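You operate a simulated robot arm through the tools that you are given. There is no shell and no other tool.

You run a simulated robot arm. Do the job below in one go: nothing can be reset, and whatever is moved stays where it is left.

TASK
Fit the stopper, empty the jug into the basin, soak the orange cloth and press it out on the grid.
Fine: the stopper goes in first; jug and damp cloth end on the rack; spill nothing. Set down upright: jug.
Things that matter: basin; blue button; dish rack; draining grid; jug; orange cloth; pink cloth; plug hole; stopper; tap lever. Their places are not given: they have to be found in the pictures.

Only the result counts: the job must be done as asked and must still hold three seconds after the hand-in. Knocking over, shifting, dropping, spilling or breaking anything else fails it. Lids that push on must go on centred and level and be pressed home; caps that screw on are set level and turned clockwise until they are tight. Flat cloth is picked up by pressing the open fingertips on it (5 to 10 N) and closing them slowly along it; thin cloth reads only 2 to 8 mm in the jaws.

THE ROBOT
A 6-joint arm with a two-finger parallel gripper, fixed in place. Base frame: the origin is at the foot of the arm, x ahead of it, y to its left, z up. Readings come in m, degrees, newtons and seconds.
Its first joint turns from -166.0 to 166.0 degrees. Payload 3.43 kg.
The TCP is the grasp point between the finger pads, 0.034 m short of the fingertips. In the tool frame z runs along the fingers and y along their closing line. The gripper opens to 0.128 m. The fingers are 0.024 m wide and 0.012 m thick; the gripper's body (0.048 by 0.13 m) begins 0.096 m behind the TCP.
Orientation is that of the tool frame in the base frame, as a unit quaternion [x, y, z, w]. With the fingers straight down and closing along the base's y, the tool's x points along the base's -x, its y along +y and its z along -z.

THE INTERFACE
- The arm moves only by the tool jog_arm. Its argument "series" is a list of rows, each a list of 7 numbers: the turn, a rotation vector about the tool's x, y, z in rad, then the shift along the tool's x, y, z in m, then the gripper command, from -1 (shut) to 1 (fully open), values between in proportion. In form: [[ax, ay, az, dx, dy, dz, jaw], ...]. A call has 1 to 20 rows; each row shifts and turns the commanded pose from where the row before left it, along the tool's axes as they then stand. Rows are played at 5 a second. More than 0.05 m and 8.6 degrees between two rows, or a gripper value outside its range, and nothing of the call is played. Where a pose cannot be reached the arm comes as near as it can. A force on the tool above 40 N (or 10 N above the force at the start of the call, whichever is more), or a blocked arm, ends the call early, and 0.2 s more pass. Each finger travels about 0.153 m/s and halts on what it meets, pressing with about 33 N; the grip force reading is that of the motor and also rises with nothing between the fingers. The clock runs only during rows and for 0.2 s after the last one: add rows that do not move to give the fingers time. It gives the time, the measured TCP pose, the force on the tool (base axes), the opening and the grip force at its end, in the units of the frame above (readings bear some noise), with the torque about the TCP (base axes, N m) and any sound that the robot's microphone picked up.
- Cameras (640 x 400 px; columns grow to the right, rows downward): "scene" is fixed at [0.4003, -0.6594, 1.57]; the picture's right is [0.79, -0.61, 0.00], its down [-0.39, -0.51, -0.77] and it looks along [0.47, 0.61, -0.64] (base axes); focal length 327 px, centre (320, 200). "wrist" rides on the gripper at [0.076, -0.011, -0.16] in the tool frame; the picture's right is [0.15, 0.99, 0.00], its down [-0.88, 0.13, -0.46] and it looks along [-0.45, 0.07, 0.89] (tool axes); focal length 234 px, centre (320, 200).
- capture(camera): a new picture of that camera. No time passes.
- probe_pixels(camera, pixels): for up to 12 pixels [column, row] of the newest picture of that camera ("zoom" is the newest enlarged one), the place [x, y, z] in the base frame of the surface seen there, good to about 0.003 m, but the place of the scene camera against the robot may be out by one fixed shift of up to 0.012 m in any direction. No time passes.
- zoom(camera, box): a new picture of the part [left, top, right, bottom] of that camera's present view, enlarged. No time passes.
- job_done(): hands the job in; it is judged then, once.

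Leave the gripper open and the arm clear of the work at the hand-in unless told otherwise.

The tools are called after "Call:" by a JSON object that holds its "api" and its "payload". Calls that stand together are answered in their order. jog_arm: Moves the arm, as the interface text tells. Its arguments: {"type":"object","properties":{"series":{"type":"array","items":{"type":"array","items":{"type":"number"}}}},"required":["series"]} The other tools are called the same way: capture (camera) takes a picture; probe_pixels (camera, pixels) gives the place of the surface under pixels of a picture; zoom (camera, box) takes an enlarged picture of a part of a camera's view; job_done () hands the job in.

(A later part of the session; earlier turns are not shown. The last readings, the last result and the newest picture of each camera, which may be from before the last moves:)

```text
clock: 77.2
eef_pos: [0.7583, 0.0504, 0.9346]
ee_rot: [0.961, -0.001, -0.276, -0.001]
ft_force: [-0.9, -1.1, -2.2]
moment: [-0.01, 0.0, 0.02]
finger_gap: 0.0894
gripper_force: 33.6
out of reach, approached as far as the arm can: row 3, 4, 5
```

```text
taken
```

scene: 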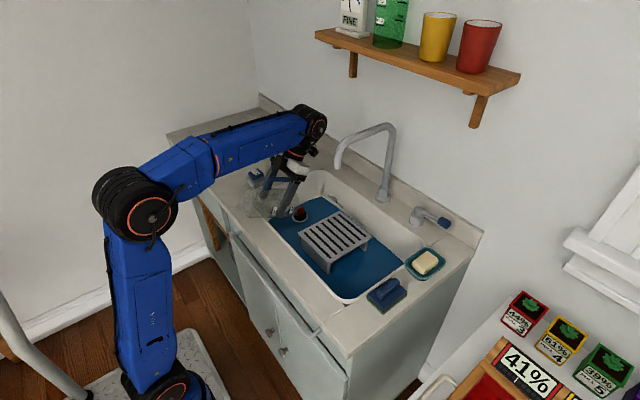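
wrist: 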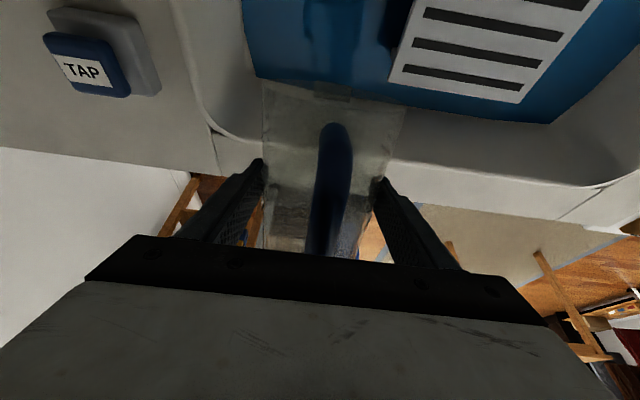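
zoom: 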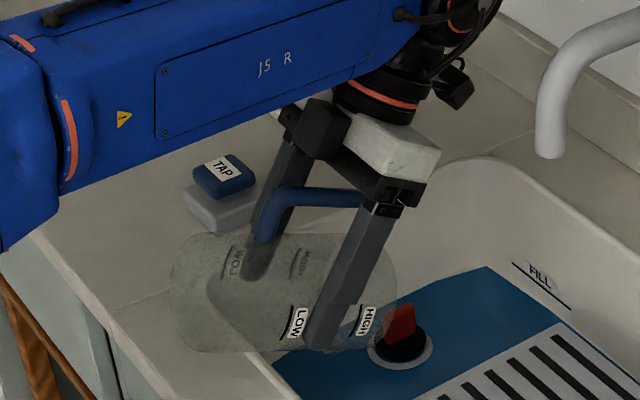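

The arm reached its limit (TCP sank to z 0.935) but nothing touched; jug is visibly empty. Now I'll rotate back a bit, raise 6 cm, and turn the jug upright again.

Call:
{"api": "jog_arm", "payload": {"series": [[0, 0.05, 0, 0, 0, 0, -1], [0, 0.05, 0, 0, 0, 0, -1], [0, 0.05, 0, 0, 0, 0, -1], [0, 0.05, 0, 0, 0, 0, -1], [0, 0, 0, -0.0105, 0, -0.028, -1], [0, 0, 0, -0.0105, 0, -0.028, -1], [0, 0.1, 0, 0, 0, 0, -1], [0, 0.1, 0, 0, 0, 0, -1], [0, 0.1, 0, 0, 0, 0, -1], [0, 0.1, 0, 0, 0, 0, -1], [0, 0.1, 0, 0, 0, 0, -1], [0, 0.1, 0, 0, 0, 0, -1], [0, 0.1, 0, 0, 0, 0, -1], [0, 0.1, 0, 0, 0, 0, -1], [0, 0.1, 0, 0, 0, 0, -1], [0, 0.1, 0, 0, 0, 0, -1], [0, 0, 0, 0, 0, 0, -1]]}}

Call:
{"api": "capture", "payload": {"camera": "scene"}}

```text
clock: 80.8
eef_pos: [0.759, 0.0498, 0.9941]
ee_rot: [0.95, -0.001, 0.314, 0.0]
ft_force: [0.2, 0.6, -2.2]
moment: [0.0, -0.03, 0.01]
finger_gap: 0.0895
gripper_force: 32.8
```

```text
taken
```

scene: 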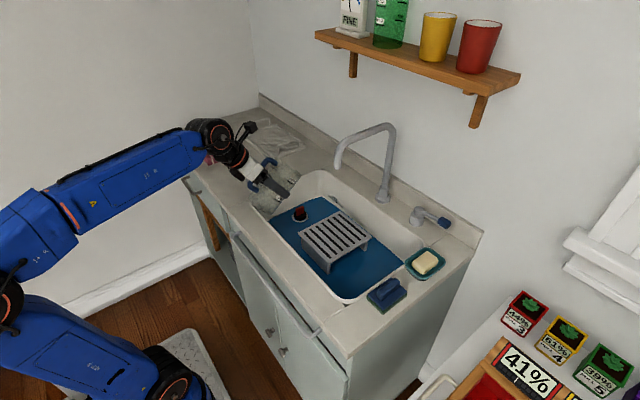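

Continuing: turn the last ~49° so the jug is upright, and raise it.

Call:
{"api": "jog_arm", "payload": {"series": [[0, 0.106, 0, 0, 0, 0, -1], [0, 0.106, 0, 0, 0, 0, -1], [0, 0.106, 0, 0, 0, 0, -1], [0, 0.106, 0, 0, 0, 0, -1], [0, 0.106, 0, 0, 0, 0, -1], [0, 0.106, 0, 0, 0, 0, -1], [0, 0.106, 0, 0, 0, 0, -1], [0, 0.106, 0, 0, 0, 0, -1], [0, 0, 0, 0.03, 0, -0.0025, -1], [0, 0, 0, 0.035, 0, -0.003, -1], [0, 0, 0, 0, 0, 0, -1]]}}

Call:
{"api": "zoom", "payload": {"camera": "scene", "box": [180, 80, 372, 200]}}

Call:
{"api": "capture", "payload": {"camera": "wrist"}}

```text
clock: 83.2
eef_pos: [0.7594, 0.0503, 1.06]
ee_rot: [0.737, -0.001, 0.675, 0.001]
ft_force: [-0.1, 0.8, -1.9]
moment: [0.04, 0.02, 0.05]
finger_gap: 0.0892
gripper_force: 32.8
```

```text
3.33 times, centred on (276, 140) of scene
```

zoom: 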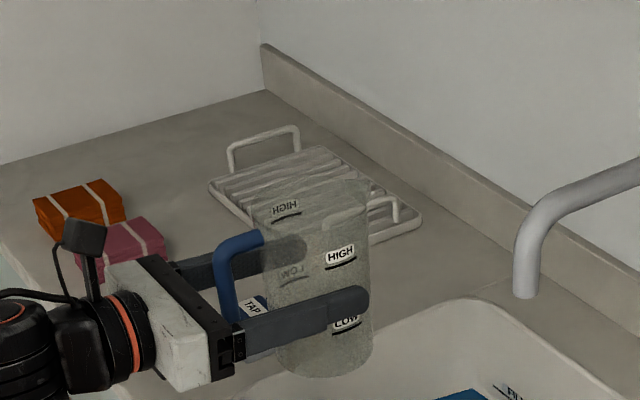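

```text
taken
```

wrist: 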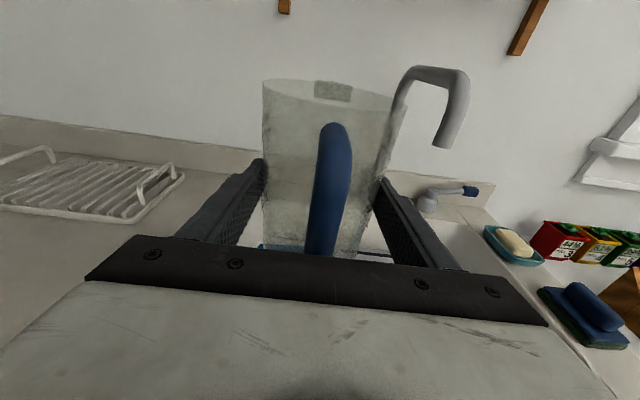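

The jug is empty, upright and hasn't slipped in the grip. Now carry it at z≈1.06 in +y toward the rack (y≈0.50).

Call:
{"api": "jog_arm", "payload": {"series": [[0, 0, 0, 0, -0.015, 0, -1], [0, 0, 0, 0, -0.03, 0, -1], [0, 0, 0, 0, -0.035, 0, -1], [0, 0, 0, 0, -0.035, 0, -1], [0, 0, 0, 0, -0.035, 0, -1], [0, 0, 0, 0, -0.035, 0, -1], [0, 0, 0, 0, -0.035, 0, -1], [0, 0, 0, 0, -0.035, 0, -1], [0, 0, 0, 0, -0.035, 0, -1], [0, 0, 0, 0, -0.035, 0, -1], [0, 0, 0, 0, -0.035, 0, -1], [0, 0, 0, 0, -0.035, 0, -1], [0, 0, 0, 0, -0.035, 0, -1], [0, 0, 0, 0, -0.02, 0, -1], [0, 0, 0, 0, 0, 0, -1]]}}

Call:
{"api": "capture", "payload": {"camera": "scene"}}

Call:
{"api": "capture", "payload": {"camera": "wrist"}}

```text
clock: 86.4
eef_pos: [0.7602, 0.5008, 1.0594]
ee_rot: [0.737, -0.001, 0.676, 0.001]
ft_force: [0.0, 0.3, -1.6]
moment: [0.0, -0.03, -0.03]
finger_gap: 0.0892
gripper_force: 33.0
```

```text
taken
```

scene: 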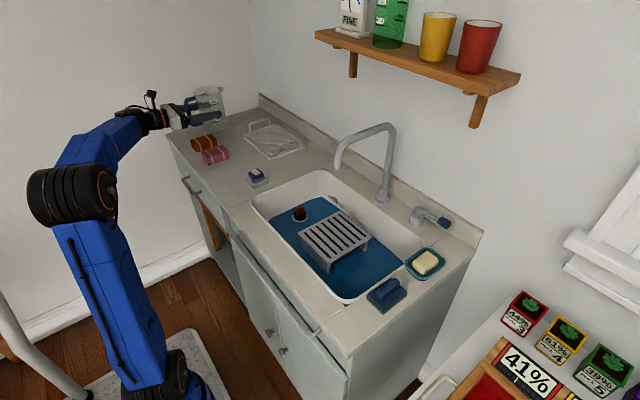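

```text
taken
```

wrist: 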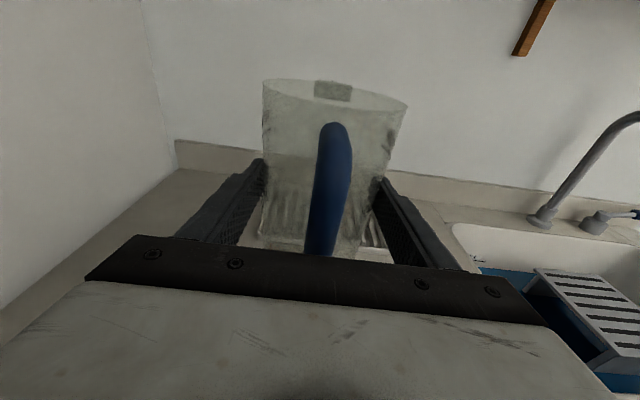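

Clear path. Advance in +x so the jug axis is at x≈0.977 over the rack, keeping z≈1.06.

Call:
{"api": "jog_arm", "payload": {"series": [[0, 0, 0, 0.0017, 0, 0.02, -1], [0, 0, 0, 0.0025, 0, 0.03, -1], [0, 0, 0, 0.0029, 0, 0.035, -1], [0, 0, 0, 0.0029, 0, 0.035, -1], [0, 0, 0, 0.0029, 0, 0.035, -1], [0, 0, 0, 0.0025, 0, 0.03, -1], [0, 0, 0, 0.0012, 0, 0.0145, -1], [0, 0, 0, 0, 0, 0, -1], [0, 0, 0, 0, 0, 0, -1]]}}

Call:
{"api": "capture", "payload": {"camera": "scene"}}

Call:
{"api": "zoom", "payload": {"camera": "scene", "box": [190, 70, 318, 150]}}

```text
clock: 88.4
eef_pos: [0.9612, 0.5007, 1.0581]
ee_rot: [0.738, -0.001, 0.675, 0.0]
ft_force: [0.7, 0.9, -1.5]
moment: [-0.01, 0.03, 0.0]
finger_gap: 0.0892
gripper_force: 33.2
```

```text
taken
```

scene: 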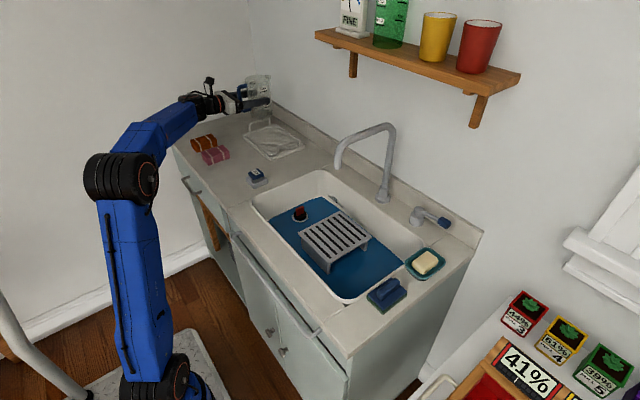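

```text
5.00 times, centred on (254, 110) of scene
```

zoom: 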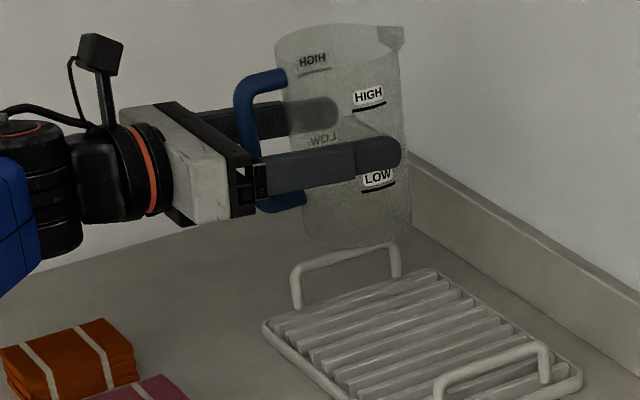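

Jug hangs above the far half of the rack. Lowering 8 cm, then I'll check before the final touch-down.

Call:
{"api": "jog_arm", "payload": {"series": [[0, 0, 0, -0.02, 0, 0.0018, -1], [0, 0, 0, -0.02, 0, 0.0018, -1], [0, 0, 0, -0.02, 0, 0.0018, -1], [0, 0, 0, -0.015, 0, 0.0013, -1], [0, 0, 0, -0.008, 0, 0.0007, -1], [0, 0, 0, 0, 0, 0, -1]]}}

Call:
{"api": "zoom", "payload": {"camera": "scene", "box": [190, 80, 318, 160]}}

Call:
{"api": "capture", "payload": {"camera": "wrist"}}

```text
clock: 89.8
eef_pos: [0.9602, 0.5008, 0.9762]
ee_rot: [0.738, -0.001, 0.675, 0.0]
ft_force: [-0.1, 0.0, -1.4]
moment: [0.01, 0.01, 0.0]
finger_gap: 0.0893
gripper_force: 33.1
```

```text
5.00 times, centred on (254, 120) of scene
```

zoom: 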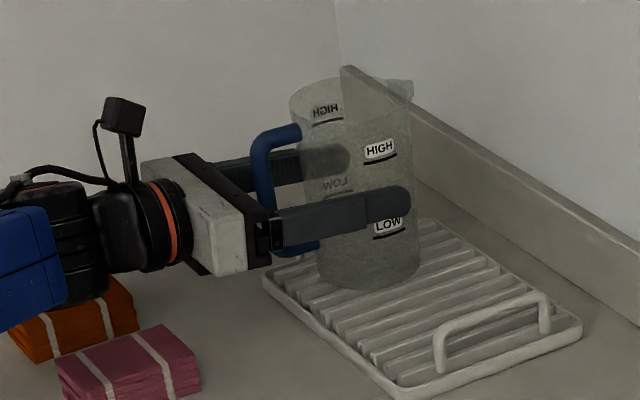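

```text
taken
```

wrist: 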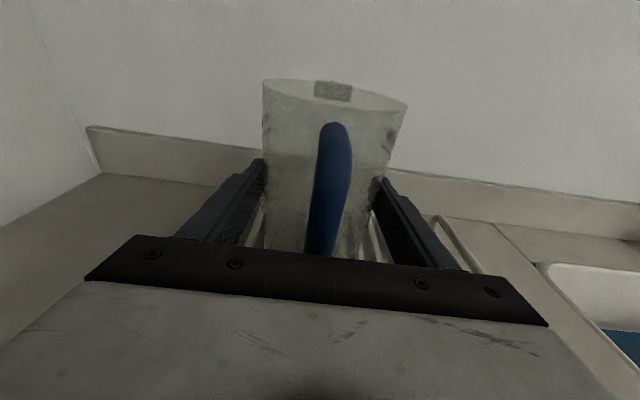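

Looks good: jug above the rack's far half, clear of the far handle. Now the final 1.6 cm in small steps until contact.

Call:
{"api": "jog_arm", "payload": {"series": [[0, 0, 0, -0.006, 0, 0.0005, -1], [0, 0, 0, -0.005, 0, 0.0004, -1], [0, 0, 0, -0.002, 0, 0.0002, -1], [0, 0, 0, -0.0015, 0, 0.0001, -1], [0, 0, 0, -0.001, 0, 0.0001, -1], [0, 0, 0, 0, 0, 0, -1]]}}

```text
clock: 91.2
eef_pos: [0.9601, 0.5007, 0.9606]
ee_rot: [0.738, -0.001, 0.675, 0.0]
ft_force: [1.3, 1.4, 6.5]
moment: [0.12, 0.08, -0.02]
finger_gap: 0.0892
gripper_force: 33.3
```

Touch-down felt (+6.5 N). I'll ease 0.5 mm up and open the fingers gently.

Call:
{"api": "jog_arm", "payload": {"series": [[0, 0, 0, 0.0005, 0, 0, -1], [0, 0, 0, 0, 0, 0, 0.38], [0, 0, 0, 0, 0, 0, 0.42], [0, 0, 0, 0, 0, 0, 0.5], [0, 0, 0, 0, 0, 0, 0.6], [0, 0, 0, 0, 0, 0, 0.7], [0, 0, 0, 0, 0, 0, 0.75], [0, 0, 0, 0, 0, 0, 0.75], [0, 0, 0, 0, 0, 0, 0.75]]}}

Call:
{"api": "zoom", "payload": {"camera": "scene", "box": [190, 80, 318, 160]}}

Call:
{"api": "capture", "payload": {"camera": "wrist"}}

```text
clock: 93.2
eef_pos: [0.9598, 0.4997, 0.9603]
ee_rot: [0.737, -0.001, 0.676, 0.001]
ft_force: [0.7, -0.8, 0.3]
moment: [0.01, -0.01, 0.0]
finger_gap: 0.112
gripper_force: 0.0
```

```text
5.00 times, centred on (254, 120) of scene
```

zoom: 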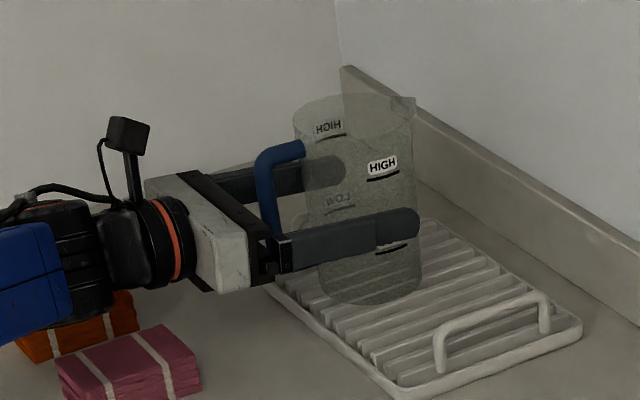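

```text
taken
```

wrist: 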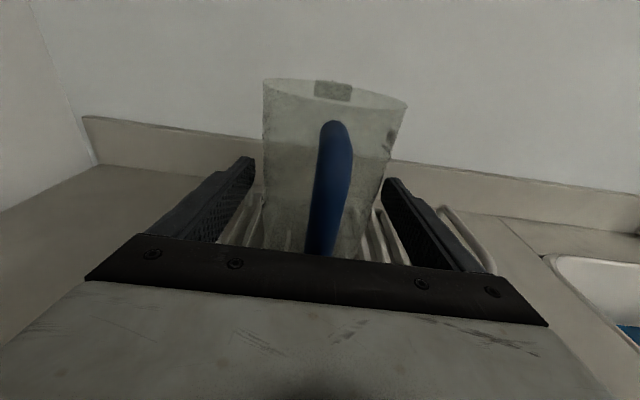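

The jug stands upright by itself on the rack. I'll back straight out along −x until the fingers clear the handle.

Call:
{"api": "jog_arm", "payload": {"series": [[0, 0, 0, -0.0009, 0, -0.01, 0.75], [0, 0, 0, -0.0017, 0, -0.02, 0.75], [0, 0, 0, -0.0026, 0, -0.03, 0.75], [0, 0, 0, -0.0026, 0, -0.03, 0.75], [0, 0, 0, -0.003, 0, -0.035, 0.75], [0, 0, 0, -0.003, 0, -0.035, 0.75], [0, 0, 0, 0.04, 0, -0.02, 0.75], [0, 0, 0, 0.04, 0, -0.02, 0.75], [0, 0, 0, 0.04, 0, 0, 0.75], [0, 0, 0, 0.04, 0, 0, 0.75], [0, 0, 0, 0, 0, 0, 0.75]]}}

Call:
{"api": "capture", "payload": {"camera": "scene"}}

Call:
{"api": "zoom", "payload": {"camera": "scene", "box": [190, 90, 318, 170]}}

Call:
{"api": "capture", "payload": {"camera": "wrist"}}

```text
clock: 95.6
eef_pos: [0.7734, 0.4984, 1.1225]
ee_rot: [0.737, 0.0, 0.676, 0.0]
ft_force: [0.5, 0.2, 0.1]
moment: [-0.05, 0.0, 0.0]
finger_gap: 0.1119
gripper_force: 0.0
```

```text
taken
```

scene: 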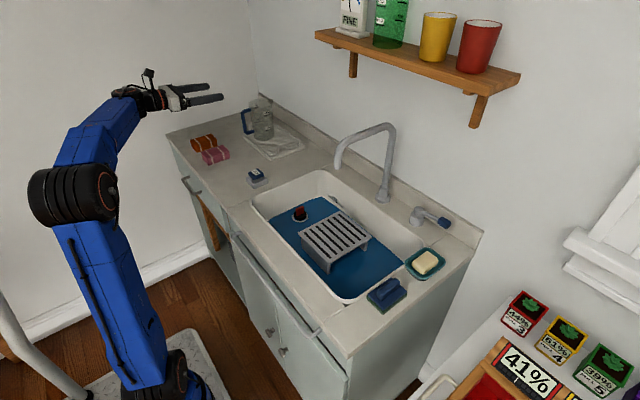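

```text
5.00 times, centred on (254, 130) of scene
```

zoom: 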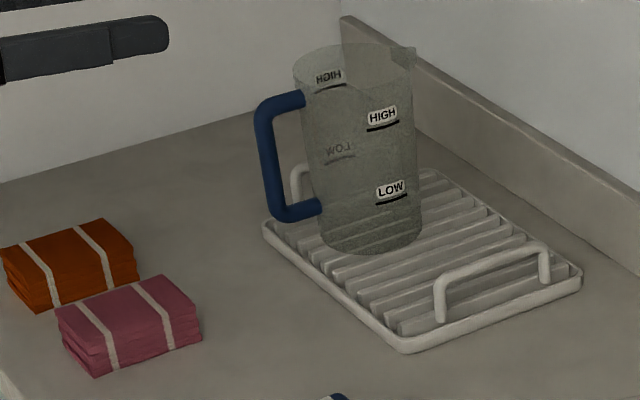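

```text
taken
```

wrist: 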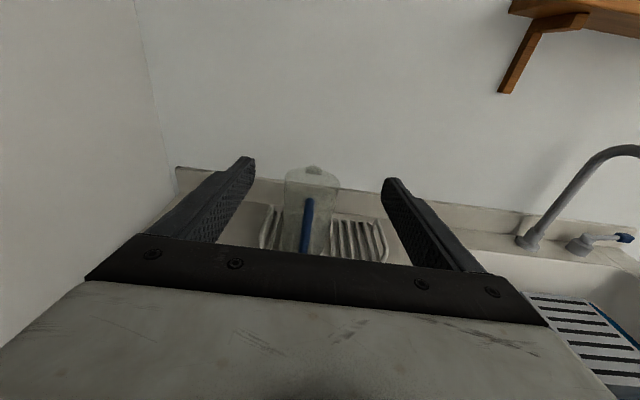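

Jug is upright and empty on the rack; water stands in the basin near the FILL line. Next the orange cloth. I'll pitch the tool to ~45° (so it works at the grid under the tap and at the far rack as well) and move above the cloth for a look.

Call:
{"api": "jog_arm", "payload": {"series": [[0, -0.14, 0, 0, 0, 0, 0.75], [0, -0.14, 0, 0, 0, 0, 0.9], [0, -0.14, 0, 0, 0, 0, 1], [0, -0.14, 0, 0, 0, 0, 1], [0, -0.14, 0, 0, 0, 0, 1], [0, 0, 0, 0, 0, 0, 1]]}}

Call:
{"api": "capture", "payload": {"camera": "wrist"}}

```text
clock: 97.0
eef_pos: [0.7742, 0.5, 1.1235]
ee_rot: [0.925, -0.002, 0.381, 0.001]
ft_force: [-0.2, -1.1, 0.4]
moment: [-0.01, -0.01, -0.02]
finger_gap: 0.1282
gripper_force: 0.0
```

```text
taken
```

wrist: 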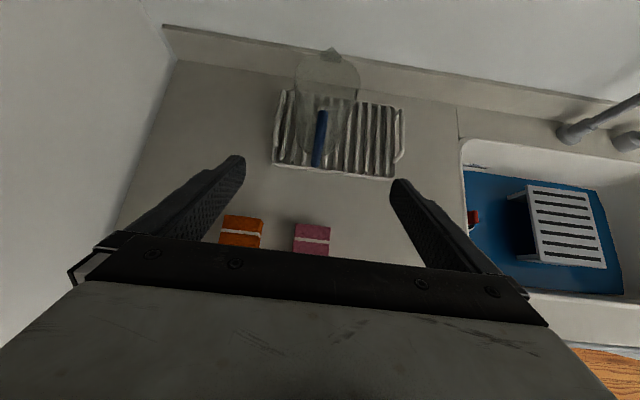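

Tilt is 45° now. Orange cloth at (240,232). I'll move back and to the side so I can see it between the fingers.

Call:
{"api": "jog_arm", "payload": {"series": [[0, 0, 0, -0.0301, -0.022, -0.0007, 1], [0, 0, 0, -0.0301, -0.022, -0.0007, 1], [0, 0, 0, -0.0301, -0.022, -0.0007, 1], [0, 0, 0, -0.0301, -0.022, -0.0007, 1], [0, 0, 0, -0.0301, -0.022, -0.0007, 1], [0, 0, 0, 0, 0, 0, 1]]}}

Call:
{"api": "capture", "payload": {"camera": "wrist"}}

Call:
{"api": "zoom", "payload": {"camera": "wrist", "box": [250, 110, 410, 210]}}

```text
clock: 98.4
eef_pos: [0.6647, 0.6111, 1.0194]
ee_rot: [0.924, -0.001, 0.382, 0.0]
ft_force: [0.3, 0.4, 0.0]
moment: [0.0, -0.05, 0.02]
finger_gap: 0.1279
gripper_force: 0.0
```

```text
taken
```

wrist: 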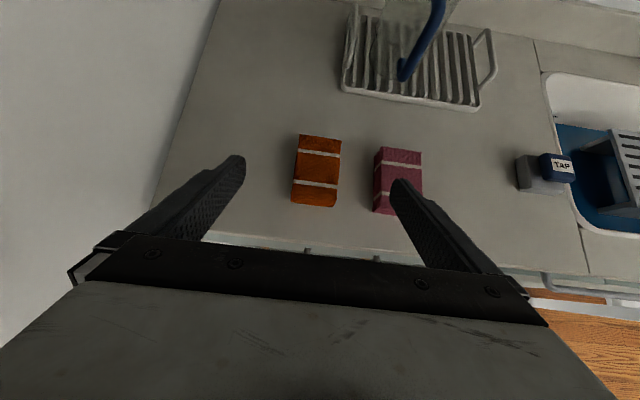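

```text
4.00 times, centred on (330, 160) of wrist
```

zoom: 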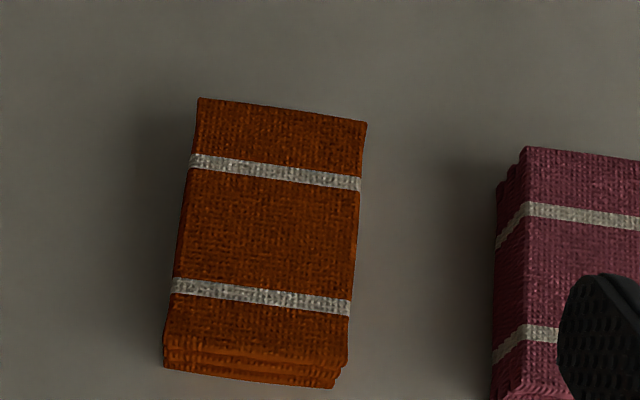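

Orange cloth is a neat folded pad with pink ~4 cm to its right (−y side). Probing its corners and the pink pad's near side.

Call:
{"api": "probe_pixels", "payload": {"camera": "wrist", "pixels": [[301, 136], [340, 141], [335, 198], [294, 192], [317, 165], [294, 168], [339.5, 170], [377, 155], [375, 180], [377, 210], [357, 170], [392, 150]]}}

```text
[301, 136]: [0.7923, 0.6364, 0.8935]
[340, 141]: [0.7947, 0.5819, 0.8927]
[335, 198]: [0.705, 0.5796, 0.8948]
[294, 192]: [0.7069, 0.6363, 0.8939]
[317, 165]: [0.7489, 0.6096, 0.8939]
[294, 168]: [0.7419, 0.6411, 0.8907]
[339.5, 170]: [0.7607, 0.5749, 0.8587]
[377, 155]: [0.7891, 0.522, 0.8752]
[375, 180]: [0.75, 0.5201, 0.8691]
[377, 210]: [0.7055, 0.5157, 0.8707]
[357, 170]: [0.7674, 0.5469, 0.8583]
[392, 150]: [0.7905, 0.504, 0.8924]
```

Orange pad: x 0.70–0.797, y 0.578–0.640, top z 0.894. I'll straddle it across y with the jaws at 100 mm and lower to TCP z≈0.8965 (tips ~3 mm above the counter).

Call:
{"api": "jog_arm", "payload": {"series": [[0, 0, 0, 0.0035, 0.001, 0.0457, 0.56], [0, 0, 0, 0.0035, 0.001, 0.0458, 0.56], [0, 0, 0, -0.0155, 0, 0.0156, 0.56], [0, 0, 0, -0.0155, 0, 0.0156, 0.56], [0, 0, 0, -0.0092, 0, 0.0093, 0.56], [0, 0, 0, -0.0046, 0, 0.0046, 0.56], [0, 0, 0, 0, 0, 0, 0.56]]}}

Call:
{"api": "capture", "payload": {"camera": "wrist"}}

Call:
{"api": "zoom", "payload": {"camera": "scene", "box": [150, 100, 278, 180]}}

```text
clock: 100.0
eef_pos: [0.7341, 0.6084, 0.897]
ee_rot: [0.924, -0.001, 0.382, 0.0]
ft_force: [0.2, 0.5, -0.4]
moment: [0.04, 0.0, 0.03]
finger_gap: 0.0999
gripper_force: 0.0
```

```text
taken
```

wrist: 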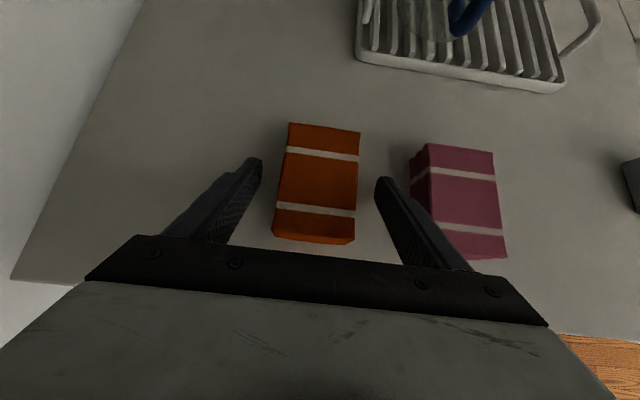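

```text
5.00 times, centred on (214, 140) of scene
```

zoom: 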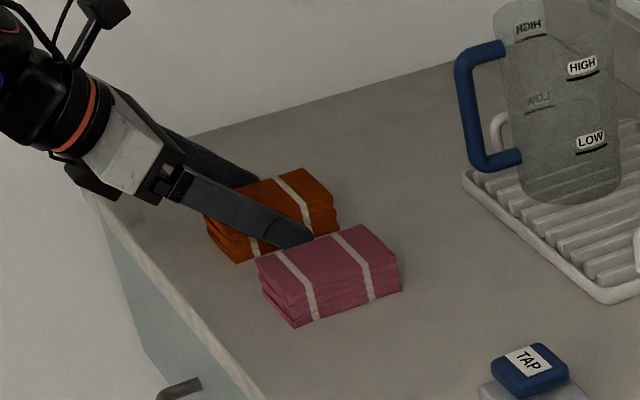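

The fingers straddle the orange pad only. Closing slowly.

Call:
{"api": "jog_arm", "payload": {"series": [[0, 0, 0, 0, 0, 0, 0.35], [0, 0, 0, 0, 0, 0, 0.15], [0, 0, 0, 0, 0, 0, 0.0], [0, 0, 0, 0, 0, 0, -0.1], [0, 0, 0, 0, 0, 0, -0.2], [0, 0, 0, 0, 0, 0, -0.3], [0, 0, 0, 0, 0, 0, -0.4], [0, 0, 0, 0, 0, 0, -0.6], [0, 0, 0, 0, 0, 0, -1], [0, 0, 0, 0, 0, 0, -1], [0, 0, 0, 0, 0, 0, -1]]}}

Call:
{"api": "capture", "payload": {"camera": "wrist"}}

Call:
{"api": "zoom", "payload": {"camera": "scene", "box": [150, 100, 278, 180]}}

```text
clock: 102.4
eef_pos: [0.7348, 0.6089, 0.8964]
ee_rot: [0.924, -0.002, 0.382, 0.001]
ft_force: [-0.7, 0.7, 1.1]
moment: [-0.02, -0.01, -0.01]
finger_gap: 0.0609
gripper_force: 32.7
```

```text
taken
```

wrist: 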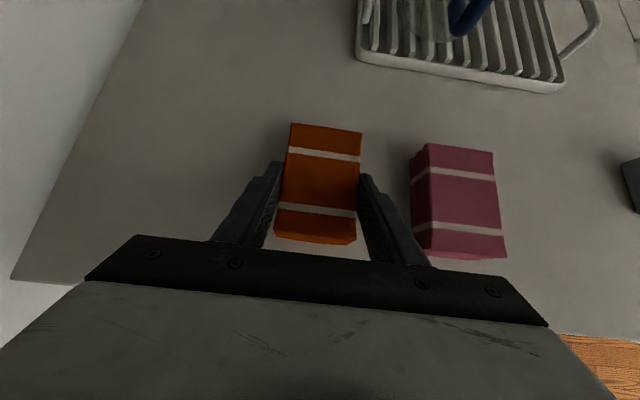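

```text
5.00 times, centred on (214, 140) of scene
```

zoom: 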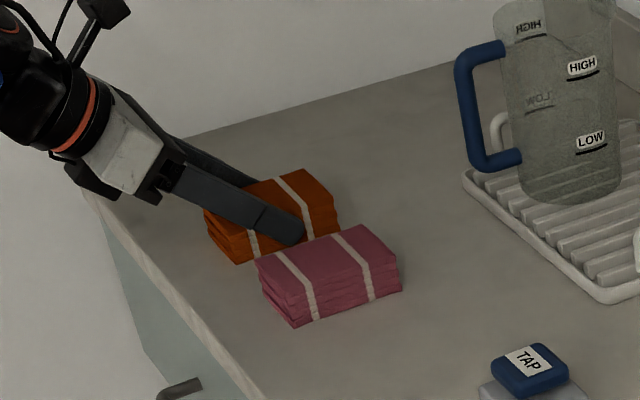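

Firmly held (61 mm, 33 N), behaves like a solid pad. Lift it and check.

Call:
{"api": "jog_arm", "payload": {"series": [[0, 0, 0, 0.007, 0, -0.0071, -1], [0, 0, 0, 0.014, 0, -0.0142, -1], [0, 0, 0, 0.02, 0, -0.0202, -1], [0, 0, 0, 0.02, 0, -0.0202, -1], [0, 0, 0, 0.02, 0, -0.0202, -1], [0, 0, 0, 0, 0, 0, -1]]}}

Call:
{"api": "zoom", "payload": {"camera": "scene", "box": [150, 80, 278, 160]}}

Call:
{"api": "capture", "payload": {"camera": "wrist"}}

```text
clock: 103.8
eef_pos: [0.7342, 0.6097, 1.0123]
ee_rot: [0.924, 0.0, 0.382, 0.0]
ft_force: [0.2, 0.4, 0.1]
moment: [0.02, -0.02, 0.01]
finger_gap: 0.0611
gripper_force: 33.0
```

```text
5.00 times, centred on (214, 120) of scene
```

zoom: 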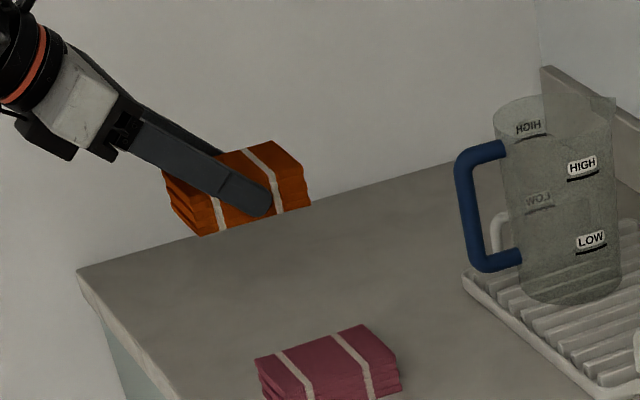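

```text
taken
```

wrist: 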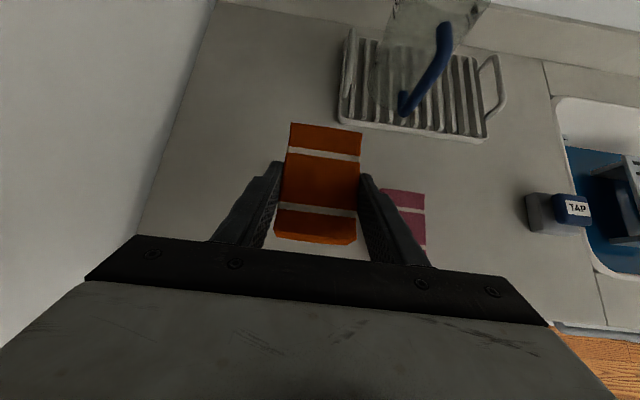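

Cloth is held. Carry it at z≈1.01 over to y≈0.02 (above the basin between grid and stopper).

Call:
{"api": "jog_arm", "payload": {"series": [[0, 0, 0, 0, 0.02, 0, -1], [0, 0, 0, 0, 0.04, 0, -1], [0, 0, 0, 0, 0.04, 0, -1], [0, 0, 0, 0, 0.04, 0, -1], [0, 0, 0, 0, 0.04, 0, -1], [0, 0, 0, 0, 0.04, 0, -1], [0, 0, 0, 0, 0.04, 0, -1], [0, 0, 0, 0, 0.04, 0, -1], [0, 0, 0, 0, 0.04, 0, -1], [0, 0, 0, 0, 0.04, 0, -1], [0, 0, 0, 0, 0.04, 0, -1], [0, 0, 0, 0, 0.04, 0, -1], [0, 0, 0, 0, 0.04, 0, -1], [0, 0, 0, 0, 0.04, 0, -1], [0, 0, 0, 0, 0.035, 0, -1], [0, 0, 0, 0, 0.014, 0, -1], [0, 0, 0, 0.0249, 0, 0.0247, -1], [0, 0, 0, 0.0249, 0, 0.0247, -1], [0, 0, 0, 0.0249, 0, 0.0247, -1], [0, 0, 0, 0, 0, 0, -1]]}}

Call:
{"api": "capture", "payload": {"camera": "scene"}}

Call:
{"api": "capture", "payload": {"camera": "wrist"}}

```text
clock: 108.0
eef_pos: [0.8388, 0.0202, 1.0098]
ee_rot: [0.924, -0.002, 0.382, 0.001]
ft_force: [0.4, -0.2, -0.7]
moment: [0.02, -0.04, 0.0]
finger_gap: 0.0608
gripper_force: 33.2
```

```text
taken
```

scene: 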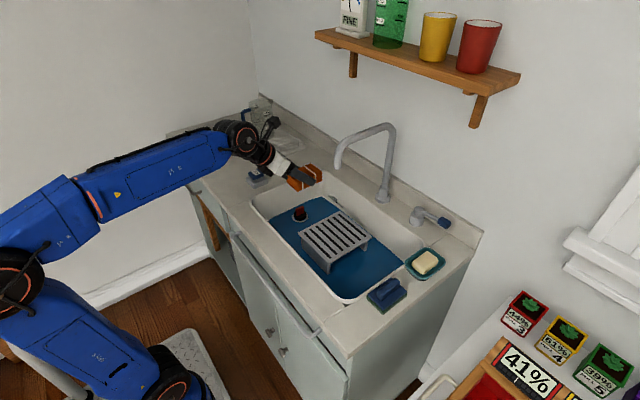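

```text
taken
```

wrist: 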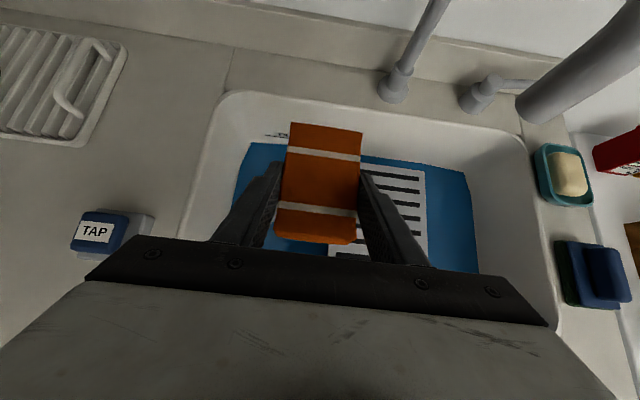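

Above the basin. I'll probe the water surface height and the free area between grid and stopper.

Call:
{"api": "probe_pixels", "payload": {"camera": "scene", "pixels": [[285, 228], [310, 206], [320, 202], [345, 285], [295, 240], [299, 212], [340, 205], [302, 231], [332, 210], [370, 270], [330, 200], [315, 215]]}}

Call:
{"api": "zoom", "payload": {"camera": "scene", "box": [250, 160, 410, 260]}}

```text
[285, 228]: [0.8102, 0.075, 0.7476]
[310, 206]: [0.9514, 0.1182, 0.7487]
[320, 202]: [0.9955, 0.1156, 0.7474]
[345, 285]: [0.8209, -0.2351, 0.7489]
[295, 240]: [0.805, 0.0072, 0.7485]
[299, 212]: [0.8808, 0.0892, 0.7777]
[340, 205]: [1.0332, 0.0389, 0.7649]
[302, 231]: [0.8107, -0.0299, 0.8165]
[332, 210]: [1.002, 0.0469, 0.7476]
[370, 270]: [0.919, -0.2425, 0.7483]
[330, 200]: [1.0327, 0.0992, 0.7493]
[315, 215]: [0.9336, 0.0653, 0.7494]
```

```text
4.00 times, centred on (330, 210) of scene
```

zoom: 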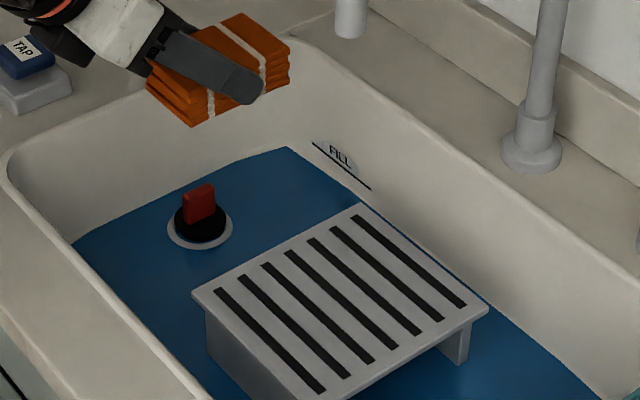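

Water surface z≈0.748 (about 4–5 mm deep). I'll probe the grid's top corners to know the exact free strip.

Call:
{"api": "probe_pixels", "payload": {"camera": "scene", "pixels": [[299.5, 233.7], [339.5, 211.8], [370.5, 237], [330.5, 258], [320, 222.5], [313, 245], [356, 224], [350, 247]]}}

Call:
{"api": "probe_pixels", "payload": {"camera": "wrist", "pixels": [[365, 163], [425, 170], [420, 250], [375, 175], [450, 200], [250, 160], [300, 140], [445, 245], [330, 256], [400, 200]]}}

```text
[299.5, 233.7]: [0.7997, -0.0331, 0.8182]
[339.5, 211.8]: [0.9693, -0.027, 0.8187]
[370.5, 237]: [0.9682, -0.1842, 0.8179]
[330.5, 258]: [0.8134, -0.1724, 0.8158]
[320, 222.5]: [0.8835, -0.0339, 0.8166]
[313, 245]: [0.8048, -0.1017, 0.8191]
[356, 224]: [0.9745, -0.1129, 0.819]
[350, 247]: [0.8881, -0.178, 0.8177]
```

```text
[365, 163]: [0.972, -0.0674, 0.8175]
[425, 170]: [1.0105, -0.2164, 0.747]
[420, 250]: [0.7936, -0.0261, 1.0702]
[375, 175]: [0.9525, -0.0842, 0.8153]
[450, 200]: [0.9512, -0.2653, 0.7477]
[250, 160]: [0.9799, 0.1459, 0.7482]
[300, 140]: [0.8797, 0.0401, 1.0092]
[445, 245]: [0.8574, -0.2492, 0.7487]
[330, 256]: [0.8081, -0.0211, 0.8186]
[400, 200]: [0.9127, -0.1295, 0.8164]
```

The strip beside the stopper is too narrow for cloth plus fingers; the area on the other side of the grid (y≈−0.245) is roomier. I'll back off in x, pass in front of the tap spout, and go there.

Call:
{"api": "jog_arm", "payload": {"series": [[0, 0, 0, -0.0213, 0, -0.0212, -1], [0, 0, 0, -0.0213, 0, -0.0212, -1], [0, 0, 0, 0, 0.03, 0, -1], [0, 0, 0, 0, 0.04, 0, -1], [0, 0, 0, 0, 0.04, 0, -1], [0, 0, 0, 0, 0.04, 0, -1], [0, 0, 0, 0, 0.04, 0, -1], [0, 0, 0, 0, 0.04, 0, -1], [0, 0, 0, 0, 0.035, 0, -1], [0, 0, 0, 0, 0, 0, -1]]}}

Call:
{"api": "capture", "payload": {"camera": "scene"}}

Call:
{"api": "capture", "payload": {"camera": "wrist"}}

```text
clock: 110.2
eef_pos: [0.7751, -0.0549, 1.0041]
ee_rot: [0.924, -0.009, 0.382, 0.008]
ft_force: [0.0, 0.1, -0.1]
moment: [0.0, 0.02, 0.0]
finger_gap: 0.0606
gripper_force: 33.5
out of reach, approached as far as the arm can: row 4, 5, 6, 7, 8, 9
```

```text
taken
```

scene: 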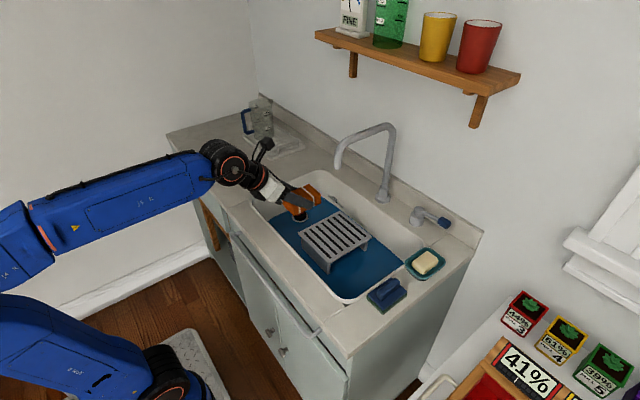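

```text
taken
```

wrist: 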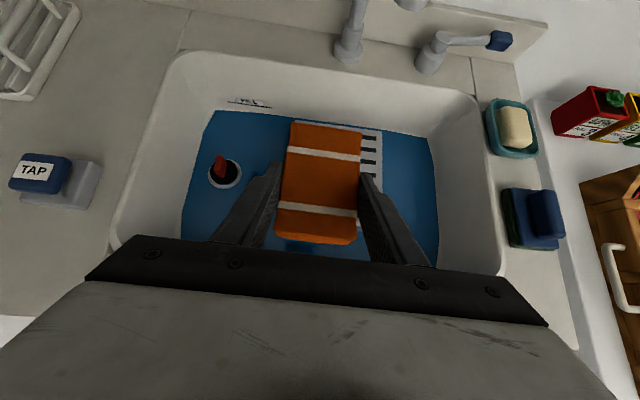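

The roll joint is at its limit for pointing straight ahead here, so I'll yaw the tool −16° (pointing along the arm's own direction) and then continue to the soak area.

Call:
{"api": "jog_arm", "payload": {"series": [[-0.067, 0, 0.0671, 0, 0, 0, -1], [-0.067, 0, 0.0671, 0, 0, 0, -1], [-0.067, 0, 0.0671, 0, 0, 0, -1], [0, 0, 0, 0.0111, 0.0346, 0.0122, -1], [0, 0, 0, 0.0111, 0.0346, 0.0122, -1], [0, 0, 0, 0.0111, 0.0346, 0.0122, -1], [0, 0, 0, 0.0111, 0.0346, 0.0122, -1], [0, 0, 0, 0.0111, 0.0346, 0.0122, -1], [0, 0, 0, 0, 0, 0, -1]]}}

Call:
{"api": "capture", "payload": {"camera": "scene"}}

Call:
{"api": "capture", "payload": {"camera": "wrist"}}

```text
clock: 112.2
eef_pos: [0.815, -0.2095, 0.9958]
ee_rot: [0.913, -0.14, 0.377, 0.062]
ft_force: [0.3, -0.3, -0.7]
moment: [0.04, 0.01, 0.01]
finger_gap: 0.0611
gripper_force: 32.5
out of reach, approached as far as the arm can: row 7, 8
```

```text
taken
```

scene: 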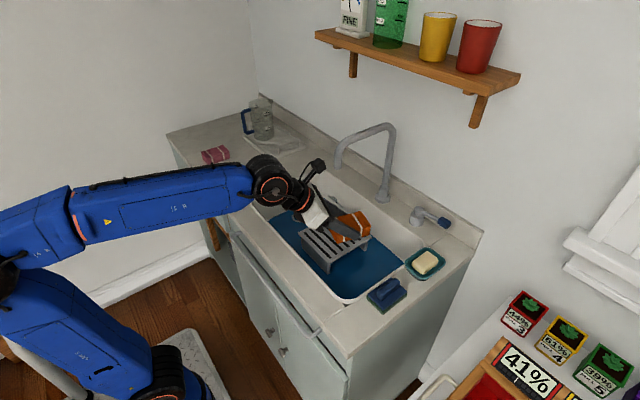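

```text
taken
```

wrist: 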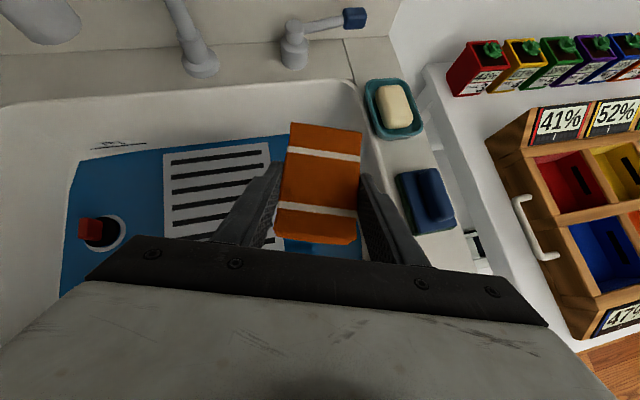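

Need a bit more yaw for the roll joint. I'll yaw another −8° and move to (0.865, −0.235), lowering to z≈0.90.

Call:
{"api": "jog_arm", "payload": {"series": [[-0.0986, 0, 0.0987, 0, 0, 0, -1], [0, 0, 0, -0.0093, 0.0003, 0.0359, -1], [0, 0, 0, -0.0093, 0.0003, 0.0359, -1], [0, 0, 0, -0.0093, 0.0003, 0.0359, -1], [0, 0, 0, 0, 0, 0, -1]]}}

Call:
{"api": "capture", "payload": {"camera": "scene"}}

Call:
{"api": "capture", "payload": {"camera": "wrist"}}

```text
clock: 113.4
eef_pos: [0.864, -0.2335, 0.8993]
ee_rot: [0.903, -0.195, 0.373, 0.081]
ft_force: [0.7, -0.2, 0.3]
moment: [-0.02, 0.03, 0.0]
finger_gap: 0.0609
gripper_force: 33.7
```

```text
taken
```

scene: 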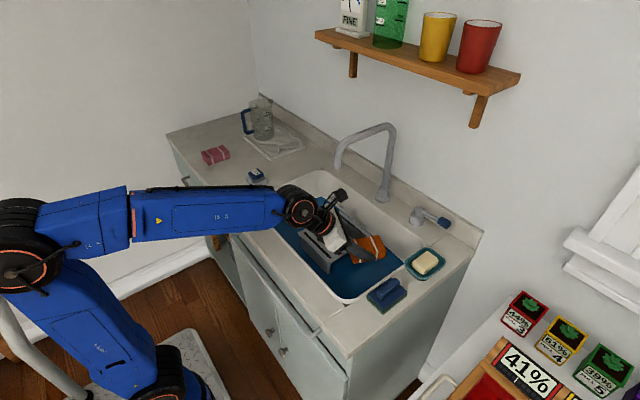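

```text
taken
```

wrist: 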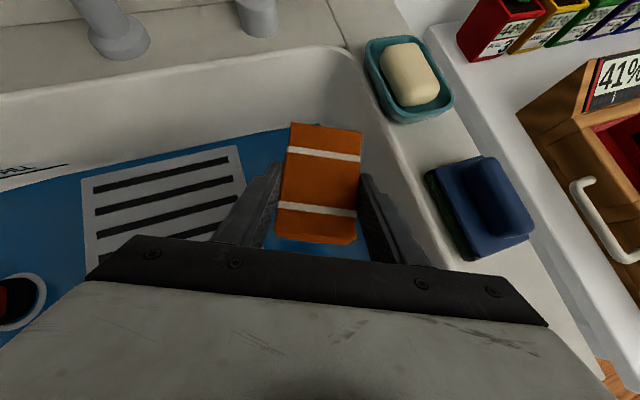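

Positioned over the free water area. I'll zoom in on the scene for clearances, then lower.

Call:
{"api": "jog_arm", "payload": {"series": [[0, 0, 0, -0.0212, 0.003, 0.0212, -1], [0, 0, 0, -0.0212, 0.003, 0.0212, -1], [0, 0, 0, -0.0141, 0, 0.0141, -1], [0, 0, 0, 0, 0, 0, -1]]}}

Call:
{"api": "zoom", "payload": {"camera": "scene", "box": [280, 190, 440, 290]}}

Call:
{"api": "capture", "payload": {"camera": "wrist"}}

```text
clock: 114.4
eef_pos: [0.8615, -0.2383, 0.8196]
ee_rot: [0.903, -0.196, 0.373, 0.081]
ft_force: [-0.3, -0.4, 0.4]
moment: [-0.03, -0.03, 0.03]
finger_gap: 0.0613
gripper_force: 33.2
```

```text
4.00 times, centred on (360, 240) of scene
```

zoom: 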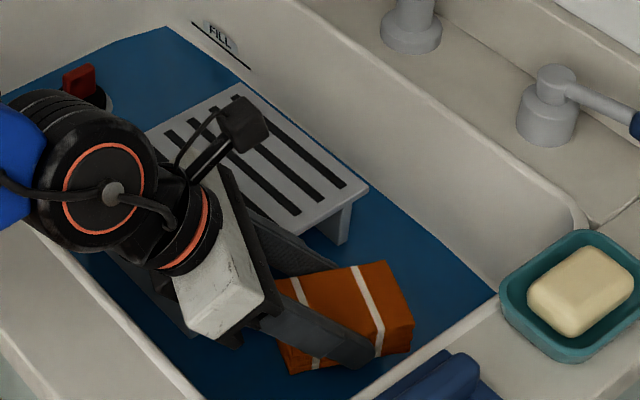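

```text
taken
```

wrist: 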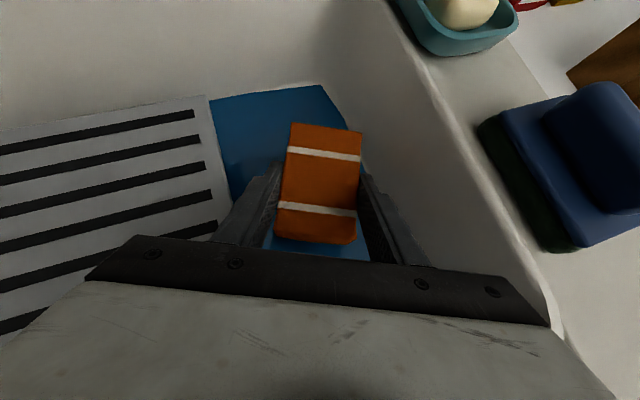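

Clear of walls and grid (~1.5–2 cm). I'll move 1 cm forward and lower the cloth gently into the water to TCP z≈0.781.

Call:
{"api": "jog_arm", "payload": {"series": [[0, 0, 0, 0.0071, 0, 0.0071, -1], [0, 0, 0, -0.0106, 0, 0.0106, -1], [0, 0, 0, -0.0085, 0, 0.0085, -1], [0, 0, 0, -0.005, 0, 0.005, -1], [0, 0, 0, -0.0025, 0, 0.0025, -1], [0, 0, 0, 0, 0, 0, -1]]}}

Call:
{"api": "zoom", "payload": {"camera": "scene", "box": [280, 190, 440, 290]}}

Call:
{"api": "capture", "payload": {"camera": "wrist"}}

```text
clock: 115.8
eef_pos: [0.8705, -0.2429, 0.7821]
ee_rot: [0.903, -0.195, 0.374, 0.081]
ft_force: [-0.4, 0.1, 0.5]
moment: [0.01, 0.06, -0.01]
finger_gap: 0.0609
gripper_force: 33.3
```

```text
4.00 times, centred on (360, 240) of scene
```

zoom: 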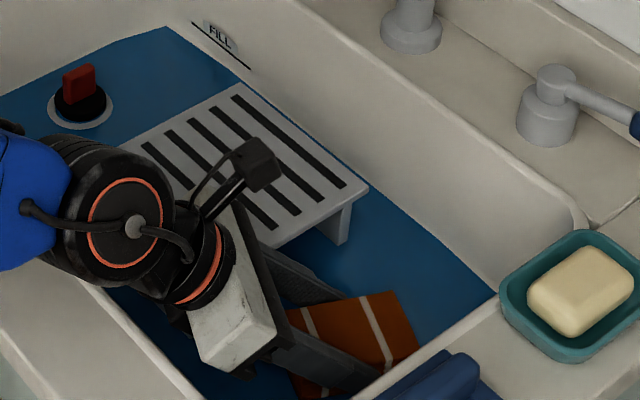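

```text
taken
```

wrist: 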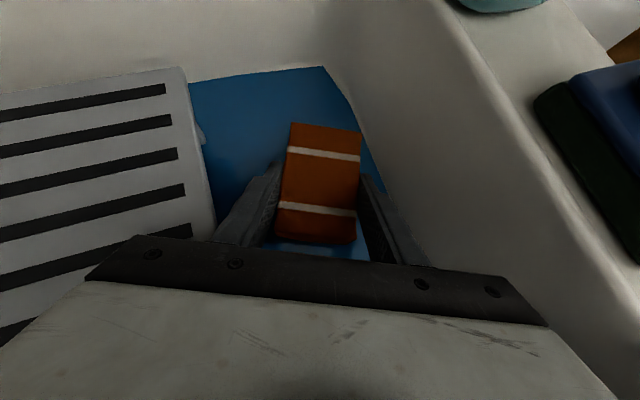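

The cloth's bottom reaches the water and it already looks darker. I'll go 2 mm lower and hold ~3 s.

Call:
{"api": "jog_arm", "payload": {"series": [[0, 0, 0, -0.0007, 0, 0.0007, -1], [0, 0, 0, -0.0007, 0, 0.0007, -1], [0, 0, 0, 0, 0, 0, -1], [0, 0, 0, 0, 0, 0, -1], [0, 0, 0, 0, 0, 0, -1], [0, 0, 0, 0, 0, 0, -1], [0, 0, 0, 0, 0, 0, -1], [0, 0, 0, 0, 0, 0, -1], [0, 0, 0, 0, 0, 0, -1], [0, 0, 0, 0, 0, 0, -1], [0, 0, 0, 0, 0, 0, -1], [0, 0, 0, 0, 0, 0, -1], [0, 0, 0, 0, 0, 0, -1], [0, 0, 0, 0, 0, 0, -1], [0, 0, 0, 0, 0, 0, -1]]}}

Call:
{"api": "zoom", "payload": {"camera": "scene", "box": [280, 190, 440, 290]}}

Call:
{"api": "capture", "payload": {"camera": "wrist"}}

```text
clock: 119.0
eef_pos: [0.8711, -0.2428, 0.7806]
ee_rot: [0.903, -0.196, 0.373, 0.081]
ft_force: [0.8, 0.4, -0.8]
moment: [0.02, 0.01, -0.01]
finger_gap: 0.061
gripper_force: 33.8
```

```text
4.00 times, centred on (360, 240) of scene
```

zoom: 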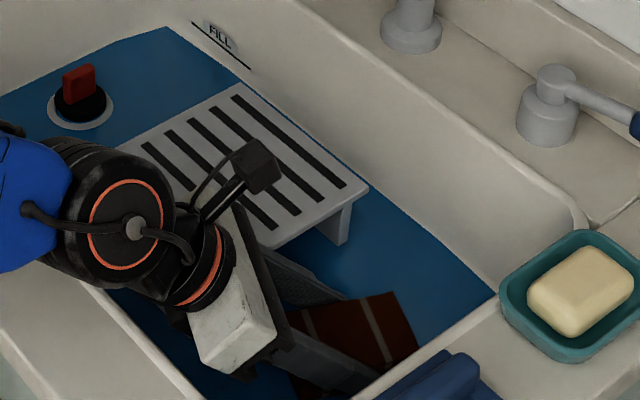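

```text
taken
```

wrist: 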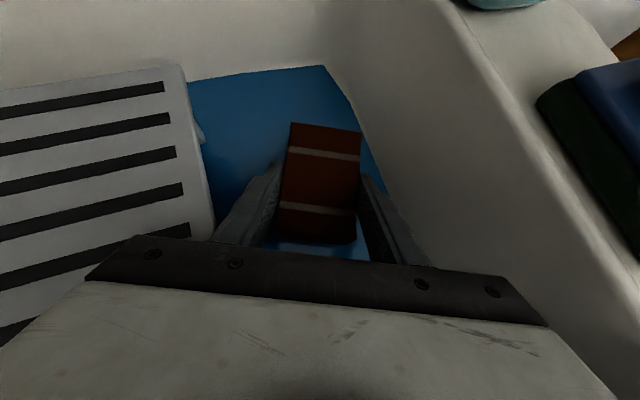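

The cloth has gone dark brown—it is soaking. I'll hold 2 s more to be sure it is saturated.

Call:
{"api": "jog_arm", "payload": {"series": [[0, 0, 0, 0, 0, 0, -1], [0, 0, 0, 0, 0, 0, -1], [0, 0, 0, 0, 0, 0, -1], [0, 0, 0, 0, 0, 0, -1], [0, 0, 0, 0, 0, 0, -1], [0, 0, 0, 0, 0, 0, -1], [0, 0, 0, 0, 0, 0, -1], [0, 0, 0, 0, 0, 0, -1], [0, 0, 0, 0, 0, 0, -1], [0, 0, 0, 0, 0, 0, -1], [0, 0, 0, 0, 0, 0, -1]]}}

Call:
{"api": "capture", "payload": {"camera": "wrist"}}

```text
clock: 121.4
eef_pos: [0.8712, -0.2429, 0.7802]
ee_rot: [0.904, -0.195, 0.373, 0.08]
ft_force: [0.1, 0.2, -0.1]
moment: [0.0, 0.0, 0.01]
finger_gap: 0.061
gripper_force: 32.9
```

```text
taken
```

wrist: 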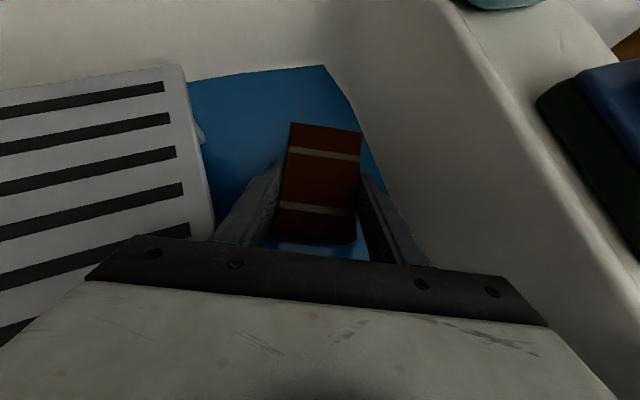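

Saturated (no further change). I'll lift slowly out of the water, pause to drip, and then move over the grid (staying within the basin and in front of the spout).

Call:
{"api": "jog_arm", "payload": {"series": [[0, 0, 0, 0.0071, 0, -0.0071, -1], [0, 0, 0, 0.0141, 0, -0.0142, -1], [0, 0, 0, 0.0212, 0, -0.0213, -1], [0, 0, 0, 0.0282, 0, -0.0284, -1], [0, 0, 0, 0.0247, 0, -0.0248, -1], [0, 0, 0, 0, 0, 0, -1], [0, 0, 0, 0, 0, 0, -1], [0, 0, 0, 0, 0, 0, -1]]}}

Call:
{"api": "zoom", "payload": {"camera": "scene", "box": [280, 170, 440, 270]}}

```text
clock: 123.2
eef_pos: [0.8715, -0.2432, 0.9168]
ee_rot: [0.904, -0.195, 0.372, 0.081]
ft_force: [-0.2, 0.4, -0.4]
moment: [0.02, 0.01, -0.02]
finger_gap: 0.0609
gripper_force: 33.0
```

```text
4.00 times, centred on (360, 220) of scene
```

zoom: 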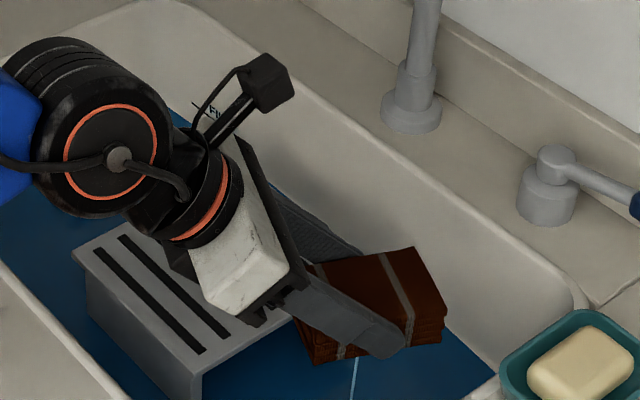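

The wet cloth is dripping into the basin. Now move over the grid, retreating a little in x to pass clear of the spout.

Call:
{"api": "jog_arm", "payload": {"series": [[0, 0, 0, -0.0123, -0.0259, -0.0123, -1], [0, 0, 0, -0.0123, -0.0259, -0.0123, -1], [0, 0, 0, -0.0123, -0.0259, -0.0123, -1], [0, 0, 0, -0.0123, -0.0259, -0.0123, -1], [0, 0, 0, -0.0123, -0.0259, -0.0123, -1], [0, 0, 0, 0, 0, 0, -1]]}}

Call:
{"api": "zoom", "payload": {"camera": "scene", "box": [240, 120, 432, 260]}}

Call:
{"api": "capture", "payload": {"camera": "wrist"}}

```text
clock: 124.6
eef_pos: [0.8454, -0.0884, 0.9153]
ee_rot: [0.903, -0.195, 0.374, 0.081]
ft_force: [-0.9, 0.0, -0.8]
moment: [0.01, -0.02, -0.02]
finger_gap: 0.0613
gripper_force: 33.8
```

```text
2.86 times, centred on (336, 190) of scene
```

zoom: 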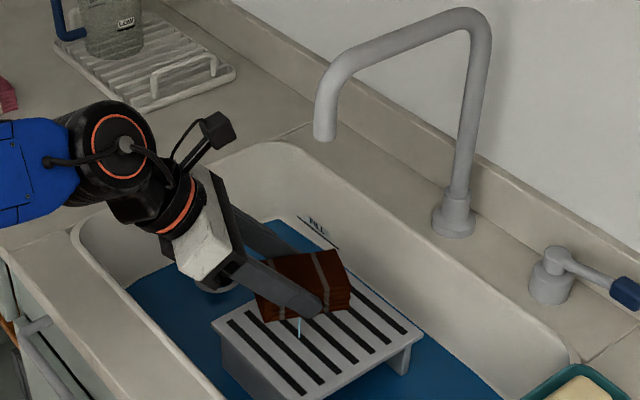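

```text
taken
```

wrist: 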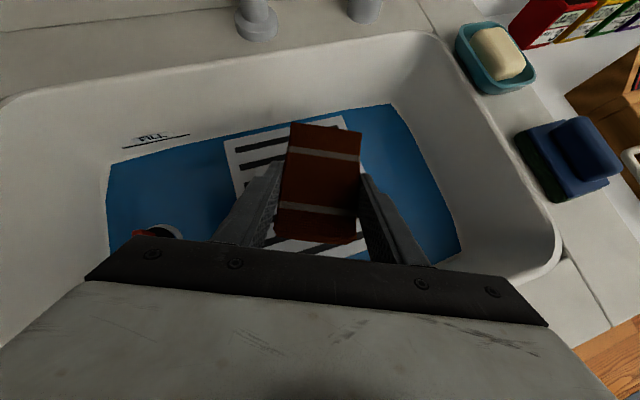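

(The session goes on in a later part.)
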